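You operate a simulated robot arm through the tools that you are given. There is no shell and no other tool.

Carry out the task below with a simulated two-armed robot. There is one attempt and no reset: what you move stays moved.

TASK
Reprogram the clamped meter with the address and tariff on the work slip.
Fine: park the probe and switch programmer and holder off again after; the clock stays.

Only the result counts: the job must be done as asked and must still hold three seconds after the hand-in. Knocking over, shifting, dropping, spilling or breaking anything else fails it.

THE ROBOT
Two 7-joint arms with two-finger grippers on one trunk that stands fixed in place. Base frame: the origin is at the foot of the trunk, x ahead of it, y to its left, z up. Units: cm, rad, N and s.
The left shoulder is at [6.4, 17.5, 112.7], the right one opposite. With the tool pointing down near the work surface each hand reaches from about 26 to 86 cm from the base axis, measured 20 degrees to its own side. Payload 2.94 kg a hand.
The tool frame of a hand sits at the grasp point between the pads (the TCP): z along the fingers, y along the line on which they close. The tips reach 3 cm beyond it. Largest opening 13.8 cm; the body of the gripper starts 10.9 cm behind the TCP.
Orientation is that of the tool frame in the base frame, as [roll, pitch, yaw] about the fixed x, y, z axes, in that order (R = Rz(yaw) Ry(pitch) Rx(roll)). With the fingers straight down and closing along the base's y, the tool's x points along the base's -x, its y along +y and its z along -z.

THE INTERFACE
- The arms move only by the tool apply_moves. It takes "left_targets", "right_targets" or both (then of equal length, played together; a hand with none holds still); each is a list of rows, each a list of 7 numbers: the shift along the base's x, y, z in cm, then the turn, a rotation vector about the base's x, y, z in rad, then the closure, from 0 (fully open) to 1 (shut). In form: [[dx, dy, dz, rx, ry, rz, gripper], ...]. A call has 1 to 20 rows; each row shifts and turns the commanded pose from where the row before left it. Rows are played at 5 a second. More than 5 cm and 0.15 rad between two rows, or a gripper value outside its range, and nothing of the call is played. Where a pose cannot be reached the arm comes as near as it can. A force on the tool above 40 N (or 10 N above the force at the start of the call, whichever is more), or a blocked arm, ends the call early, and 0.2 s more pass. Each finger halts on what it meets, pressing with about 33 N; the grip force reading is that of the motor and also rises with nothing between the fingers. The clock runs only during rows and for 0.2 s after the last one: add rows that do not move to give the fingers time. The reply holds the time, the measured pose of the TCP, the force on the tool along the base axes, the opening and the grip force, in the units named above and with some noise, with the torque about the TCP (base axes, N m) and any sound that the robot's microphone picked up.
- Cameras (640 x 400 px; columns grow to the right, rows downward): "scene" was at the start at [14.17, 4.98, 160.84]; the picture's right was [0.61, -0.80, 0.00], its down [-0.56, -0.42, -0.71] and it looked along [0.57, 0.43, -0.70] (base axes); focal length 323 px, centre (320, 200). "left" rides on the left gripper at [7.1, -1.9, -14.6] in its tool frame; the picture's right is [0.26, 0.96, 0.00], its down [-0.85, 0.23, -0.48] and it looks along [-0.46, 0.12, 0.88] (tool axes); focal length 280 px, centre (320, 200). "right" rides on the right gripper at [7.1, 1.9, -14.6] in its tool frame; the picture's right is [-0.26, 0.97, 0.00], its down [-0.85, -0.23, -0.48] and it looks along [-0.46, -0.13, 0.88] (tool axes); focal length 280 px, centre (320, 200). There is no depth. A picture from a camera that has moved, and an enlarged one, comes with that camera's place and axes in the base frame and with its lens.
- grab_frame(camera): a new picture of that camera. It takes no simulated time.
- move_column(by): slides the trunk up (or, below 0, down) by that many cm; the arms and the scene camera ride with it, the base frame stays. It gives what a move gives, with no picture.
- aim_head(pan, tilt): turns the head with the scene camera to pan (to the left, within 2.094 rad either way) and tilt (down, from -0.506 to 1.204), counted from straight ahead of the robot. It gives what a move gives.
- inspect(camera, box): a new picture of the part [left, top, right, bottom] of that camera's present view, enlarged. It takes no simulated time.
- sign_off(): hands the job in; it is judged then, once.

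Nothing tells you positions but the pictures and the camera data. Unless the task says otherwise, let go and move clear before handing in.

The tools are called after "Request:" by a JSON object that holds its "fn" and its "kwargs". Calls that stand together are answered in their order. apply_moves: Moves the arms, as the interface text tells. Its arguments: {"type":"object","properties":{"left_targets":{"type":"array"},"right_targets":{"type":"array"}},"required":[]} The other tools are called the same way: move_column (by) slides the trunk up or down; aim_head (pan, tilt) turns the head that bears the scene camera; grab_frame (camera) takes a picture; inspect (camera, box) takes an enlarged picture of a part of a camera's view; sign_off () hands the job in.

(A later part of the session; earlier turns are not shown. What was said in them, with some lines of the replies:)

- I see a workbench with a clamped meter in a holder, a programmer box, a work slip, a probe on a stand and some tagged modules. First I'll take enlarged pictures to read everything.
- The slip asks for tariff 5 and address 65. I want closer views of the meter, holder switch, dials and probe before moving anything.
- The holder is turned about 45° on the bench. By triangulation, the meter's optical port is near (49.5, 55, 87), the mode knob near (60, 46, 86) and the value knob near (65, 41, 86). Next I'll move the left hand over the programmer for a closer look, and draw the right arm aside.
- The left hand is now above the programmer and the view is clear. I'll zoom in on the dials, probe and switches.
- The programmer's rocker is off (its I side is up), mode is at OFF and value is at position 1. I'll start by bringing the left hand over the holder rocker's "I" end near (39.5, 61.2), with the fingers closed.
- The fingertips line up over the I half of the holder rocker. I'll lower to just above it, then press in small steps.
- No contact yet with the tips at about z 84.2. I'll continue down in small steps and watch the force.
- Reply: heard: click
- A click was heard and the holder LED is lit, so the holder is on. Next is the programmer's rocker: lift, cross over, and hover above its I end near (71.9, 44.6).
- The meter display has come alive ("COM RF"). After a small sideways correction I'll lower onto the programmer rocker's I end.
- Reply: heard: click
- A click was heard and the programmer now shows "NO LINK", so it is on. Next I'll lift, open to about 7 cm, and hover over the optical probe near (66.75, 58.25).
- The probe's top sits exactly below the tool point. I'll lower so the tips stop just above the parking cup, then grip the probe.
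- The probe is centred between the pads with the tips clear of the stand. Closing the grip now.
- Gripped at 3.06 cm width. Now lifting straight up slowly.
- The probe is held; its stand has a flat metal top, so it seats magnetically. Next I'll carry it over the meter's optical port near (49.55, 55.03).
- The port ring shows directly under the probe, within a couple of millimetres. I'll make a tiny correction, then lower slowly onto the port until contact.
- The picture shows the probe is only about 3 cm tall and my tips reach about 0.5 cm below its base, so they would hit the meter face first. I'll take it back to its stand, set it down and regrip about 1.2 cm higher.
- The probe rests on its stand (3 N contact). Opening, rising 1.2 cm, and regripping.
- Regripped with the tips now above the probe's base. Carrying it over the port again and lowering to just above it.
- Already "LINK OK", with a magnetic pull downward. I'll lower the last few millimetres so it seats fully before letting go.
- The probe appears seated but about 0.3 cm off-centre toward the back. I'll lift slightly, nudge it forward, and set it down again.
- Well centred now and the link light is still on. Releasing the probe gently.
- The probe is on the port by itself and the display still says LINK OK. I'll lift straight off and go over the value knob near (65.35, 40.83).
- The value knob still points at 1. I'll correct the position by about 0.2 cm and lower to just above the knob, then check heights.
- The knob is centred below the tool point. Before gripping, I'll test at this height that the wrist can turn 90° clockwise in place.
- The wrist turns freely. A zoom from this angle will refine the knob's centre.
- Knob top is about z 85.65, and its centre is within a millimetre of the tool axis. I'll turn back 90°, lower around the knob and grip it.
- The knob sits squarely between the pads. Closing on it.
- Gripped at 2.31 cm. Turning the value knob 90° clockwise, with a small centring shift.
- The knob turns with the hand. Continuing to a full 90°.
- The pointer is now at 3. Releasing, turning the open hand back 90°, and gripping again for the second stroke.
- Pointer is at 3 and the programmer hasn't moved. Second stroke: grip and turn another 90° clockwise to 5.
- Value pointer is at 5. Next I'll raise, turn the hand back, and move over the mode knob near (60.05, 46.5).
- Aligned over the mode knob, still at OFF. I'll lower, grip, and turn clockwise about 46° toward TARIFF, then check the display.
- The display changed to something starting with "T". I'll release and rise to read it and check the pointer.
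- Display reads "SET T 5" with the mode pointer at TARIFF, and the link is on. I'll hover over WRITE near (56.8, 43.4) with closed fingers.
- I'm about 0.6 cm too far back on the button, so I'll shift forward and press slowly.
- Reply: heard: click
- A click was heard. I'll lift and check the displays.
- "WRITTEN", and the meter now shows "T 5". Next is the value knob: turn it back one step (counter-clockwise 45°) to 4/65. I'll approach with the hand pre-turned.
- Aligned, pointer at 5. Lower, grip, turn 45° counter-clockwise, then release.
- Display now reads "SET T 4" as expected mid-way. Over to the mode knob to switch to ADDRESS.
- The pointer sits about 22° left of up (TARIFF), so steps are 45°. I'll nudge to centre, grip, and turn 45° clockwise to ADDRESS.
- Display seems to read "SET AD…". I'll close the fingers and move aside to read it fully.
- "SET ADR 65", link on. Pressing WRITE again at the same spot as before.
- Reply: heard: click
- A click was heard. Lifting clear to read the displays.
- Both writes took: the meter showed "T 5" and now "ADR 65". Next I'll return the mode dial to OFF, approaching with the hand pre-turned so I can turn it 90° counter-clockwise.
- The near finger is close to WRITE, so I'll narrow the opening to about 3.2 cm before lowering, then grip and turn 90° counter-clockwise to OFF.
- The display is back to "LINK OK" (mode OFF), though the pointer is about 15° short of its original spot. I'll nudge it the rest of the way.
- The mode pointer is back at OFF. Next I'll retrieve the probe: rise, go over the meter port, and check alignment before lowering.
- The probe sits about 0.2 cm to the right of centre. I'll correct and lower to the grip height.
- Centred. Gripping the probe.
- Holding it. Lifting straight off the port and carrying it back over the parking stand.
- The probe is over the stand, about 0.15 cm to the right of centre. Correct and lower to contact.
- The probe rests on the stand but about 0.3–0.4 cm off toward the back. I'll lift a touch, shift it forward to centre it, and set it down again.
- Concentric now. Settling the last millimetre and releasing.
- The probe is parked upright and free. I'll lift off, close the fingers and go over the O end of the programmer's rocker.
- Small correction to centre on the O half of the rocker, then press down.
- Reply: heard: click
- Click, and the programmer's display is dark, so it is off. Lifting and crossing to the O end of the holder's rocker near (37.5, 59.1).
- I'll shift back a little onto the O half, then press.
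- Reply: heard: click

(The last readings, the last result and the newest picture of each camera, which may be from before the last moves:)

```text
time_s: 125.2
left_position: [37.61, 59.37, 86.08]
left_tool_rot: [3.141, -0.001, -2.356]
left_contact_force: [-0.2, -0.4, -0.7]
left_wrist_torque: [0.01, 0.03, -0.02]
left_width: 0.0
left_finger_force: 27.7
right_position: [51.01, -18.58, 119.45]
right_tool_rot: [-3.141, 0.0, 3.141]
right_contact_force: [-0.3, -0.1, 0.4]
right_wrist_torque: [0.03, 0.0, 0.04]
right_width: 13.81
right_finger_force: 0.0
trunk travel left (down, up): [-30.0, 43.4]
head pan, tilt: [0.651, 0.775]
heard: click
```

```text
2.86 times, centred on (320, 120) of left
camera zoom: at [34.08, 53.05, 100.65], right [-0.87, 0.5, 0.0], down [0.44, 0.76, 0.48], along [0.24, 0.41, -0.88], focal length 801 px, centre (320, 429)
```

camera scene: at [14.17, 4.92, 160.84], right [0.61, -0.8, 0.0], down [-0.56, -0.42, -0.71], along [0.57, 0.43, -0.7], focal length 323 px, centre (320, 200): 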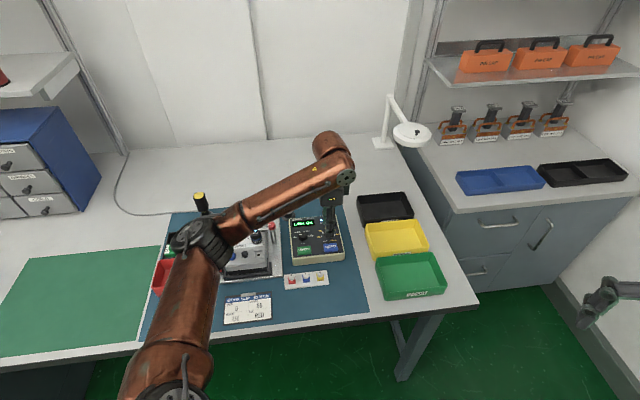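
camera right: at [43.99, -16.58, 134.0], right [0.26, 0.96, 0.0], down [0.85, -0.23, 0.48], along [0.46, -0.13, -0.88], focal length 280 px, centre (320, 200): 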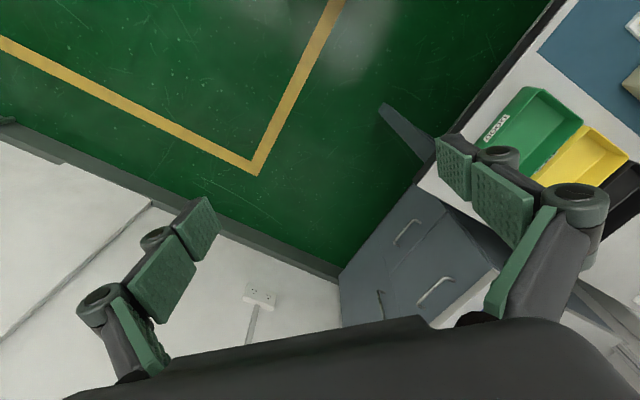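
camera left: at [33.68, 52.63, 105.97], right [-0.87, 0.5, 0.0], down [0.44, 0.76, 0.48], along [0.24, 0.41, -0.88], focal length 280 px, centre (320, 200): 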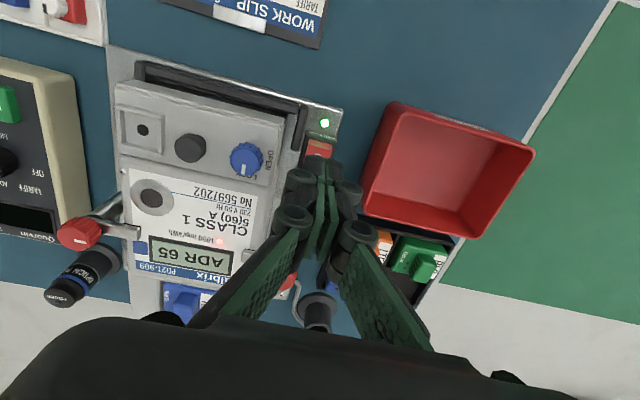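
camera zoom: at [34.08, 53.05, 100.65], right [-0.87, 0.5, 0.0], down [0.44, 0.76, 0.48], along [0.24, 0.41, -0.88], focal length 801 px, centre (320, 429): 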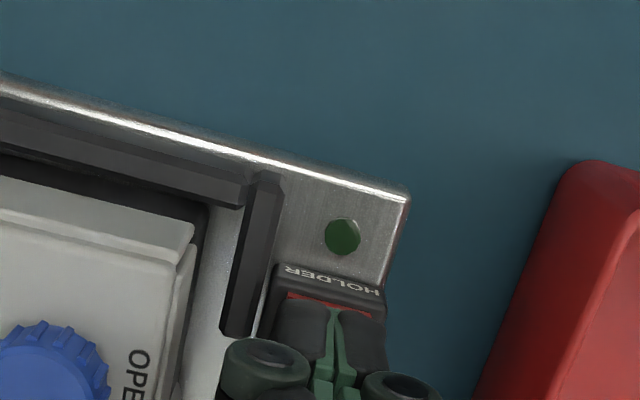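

Click, and the holder LED is off. Lifting straight up and backing well clear for a final check.

Request:
{"fn": "apply_moves", "kwargs": {"left_targets": [[0, 0, 1, 0, 0, 0, 1], [0, 0, 4, 0, 0, 0, 1], [0, 0, 4.5, 0, 0, 0, 1], [0, 0, 4.5, 0, 0, 0, 1], [0, 0, 4.5, 0, 0, 0, 1], [0, 0, 4.5, 0, 0, 0, 1], [-2, 3, 3, 0, 0, -0.1, 1], [-2, 4, 1, 0, 0, -0.1, 1], [-2, 4, 0, 0, 0, -0.1, 1], [0, 0, 0, 0, 0, 0, 1]]}}

Request:
{"fn": "grab_frame", "kwargs": {"camera": "scene"}}

Request:
{"fn": "inspect", "kwargs": {"camera": "scene", "box": [140, 180, 360, 330]}}

Request:
{"fn": "grab_frame", "kwargs": {"camera": "left"}}

```text
time_s: 127.4
left_position: [31.68, 70.44, 113.13]
left_tool_rot: [-3.141, 0.0, -2.658]
left_contact_force: [0.0, -1.4, -0.2]
left_wrist_torque: [0.0, 0.0, 0.01]
left_width: 0.03
left_finger_force: 28.6
right_position: [50.96, -18.69, 119.45]
right_tool_rot: [-3.141, -0.002, 3.142]
right_contact_force: [-0.8, 1.0, 0.1]
right_wrist_torque: [0.04, 0.01, 0.02]
right_width: 13.79
right_finger_force: 0.0
trunk travel left (down, up): [-30.0, 43.4]
head pan, tilt: [0.651, 0.775]
```

```text
taken
camera scene: at [14.23, 4.87, 160.83], right [0.61, -0.8, 0.0], down [-0.56, -0.42, -0.71], along [0.57, 0.43, -0.7], focal length 323 px, centre (320, 200)
```

scene: 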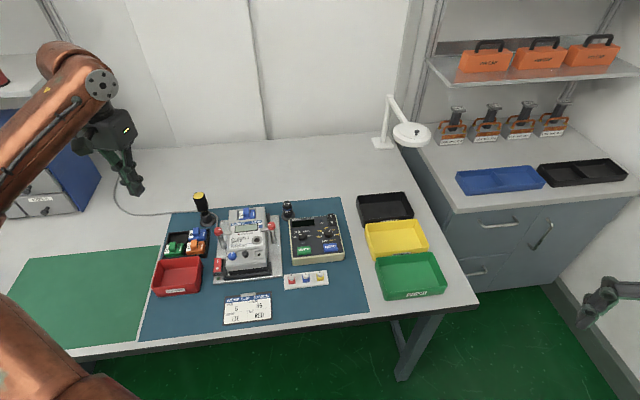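

```text
2.67 times, centred on (250, 255) of scene
camera zoom: at [14.23, 4.87, 160.83], right [0.61, -0.8, 0.0], down [-0.56, -0.42, -0.71], along [0.57, 0.43, -0.7], focal length 860 px, centre (507, 53)
```

zoom: 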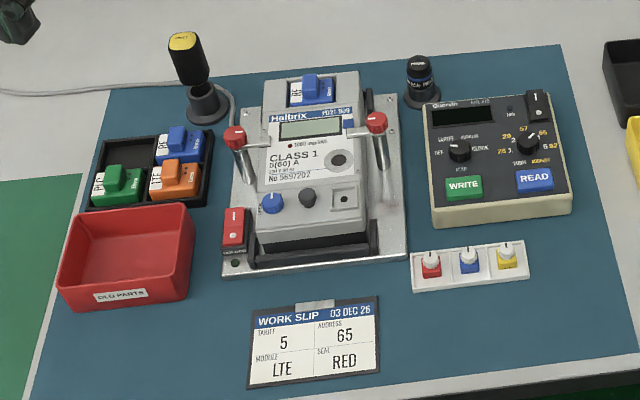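

```text
taken
camera left: at [26.41, 65.29, 127.75], right [-0.68, 0.73, 0.0], down [0.64, 0.6, 0.48], along [0.35, 0.32, -0.88], focal length 280 px, centre (320, 200)
```

left: 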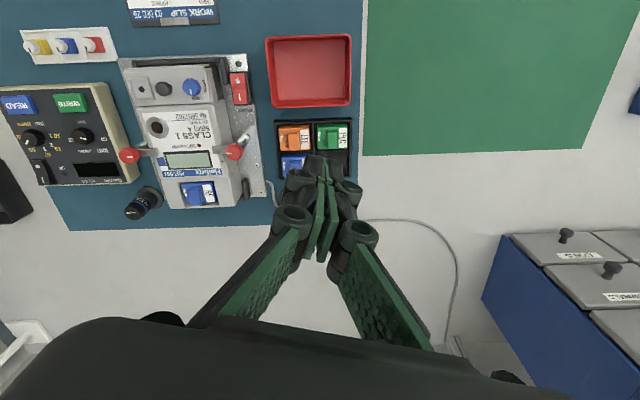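

Everything looks in place: both displays dark, probe on its stand. One last close look at the probe, the rockers and the dials.

Request:
{"fn": "inspect", "kwargs": {"camera": "scene", "box": [265, 190, 350, 270]}}

Request:
{"fn": "inspect", "kwargs": {"camera": "scene", "box": [205, 200, 285, 285]}}

```text
5.00 times, centred on (308, 230) of scene
camera zoom: at [14.23, 4.87, 160.83], right [0.61, -0.8, 0.0], down [-0.56, -0.42, -0.71], along [0.57, 0.43, -0.7], focal length 1613 px, centre (382, 50)
```

zoom: 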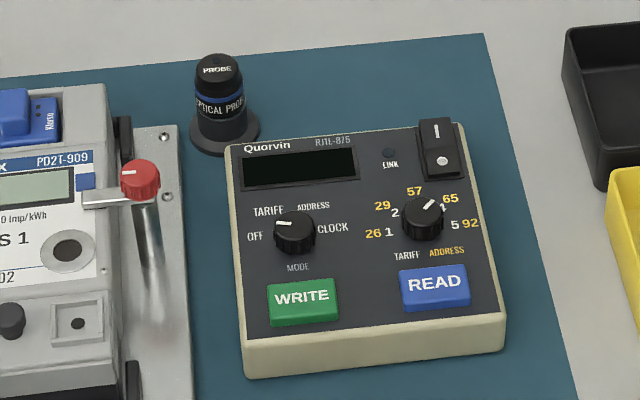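

```text
4.71 times, centred on (245, 242) of scene
camera zoom: at [14.23, 4.87, 160.83], right [0.61, -0.8, 0.0], down [-0.56, -0.42, -0.71], along [0.57, 0.43, -0.7], focal length 1518 px, centre (673, 0)
```

zoom: 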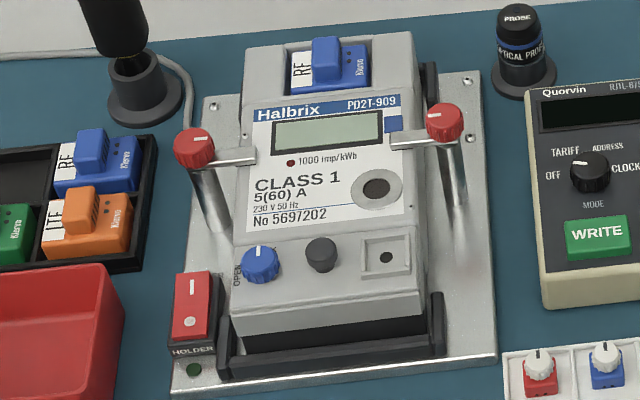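

The meter accepted tariff 5 and address 65, the probe is back on its stand, and the programmer and holder are both off. The clock wasn't touched and nothing else has moved. The hands are clear, so I'm handing in.

Request:
{"fn": "sign_off", "kwargs": {}}

```text
The job is handed in.
```

The clamped meter is reprogrammed with tariff 5 and address 65, as on the work slip. The programmer showed "WRITTEN" after each write. The meter's own display then showed "T 5" after the first and "ADR 65" after the second. I didn't use READ to check the two values again afterwards.

- **Clock:** it stays as it was; I never selected the CLOCK mode.
- **Probe:** it is parked upright on its stand.
- **Power:** the programmer and the holder are both switched off. The programmer's display and the holder's light are dark.
- **Dials:** the mode dial is back at OFF. The value dial is at 4/65 instead of 1, where it started.
- **Rest of the bench:** nothing else looked moved in the final pictures, and both hands are clear.
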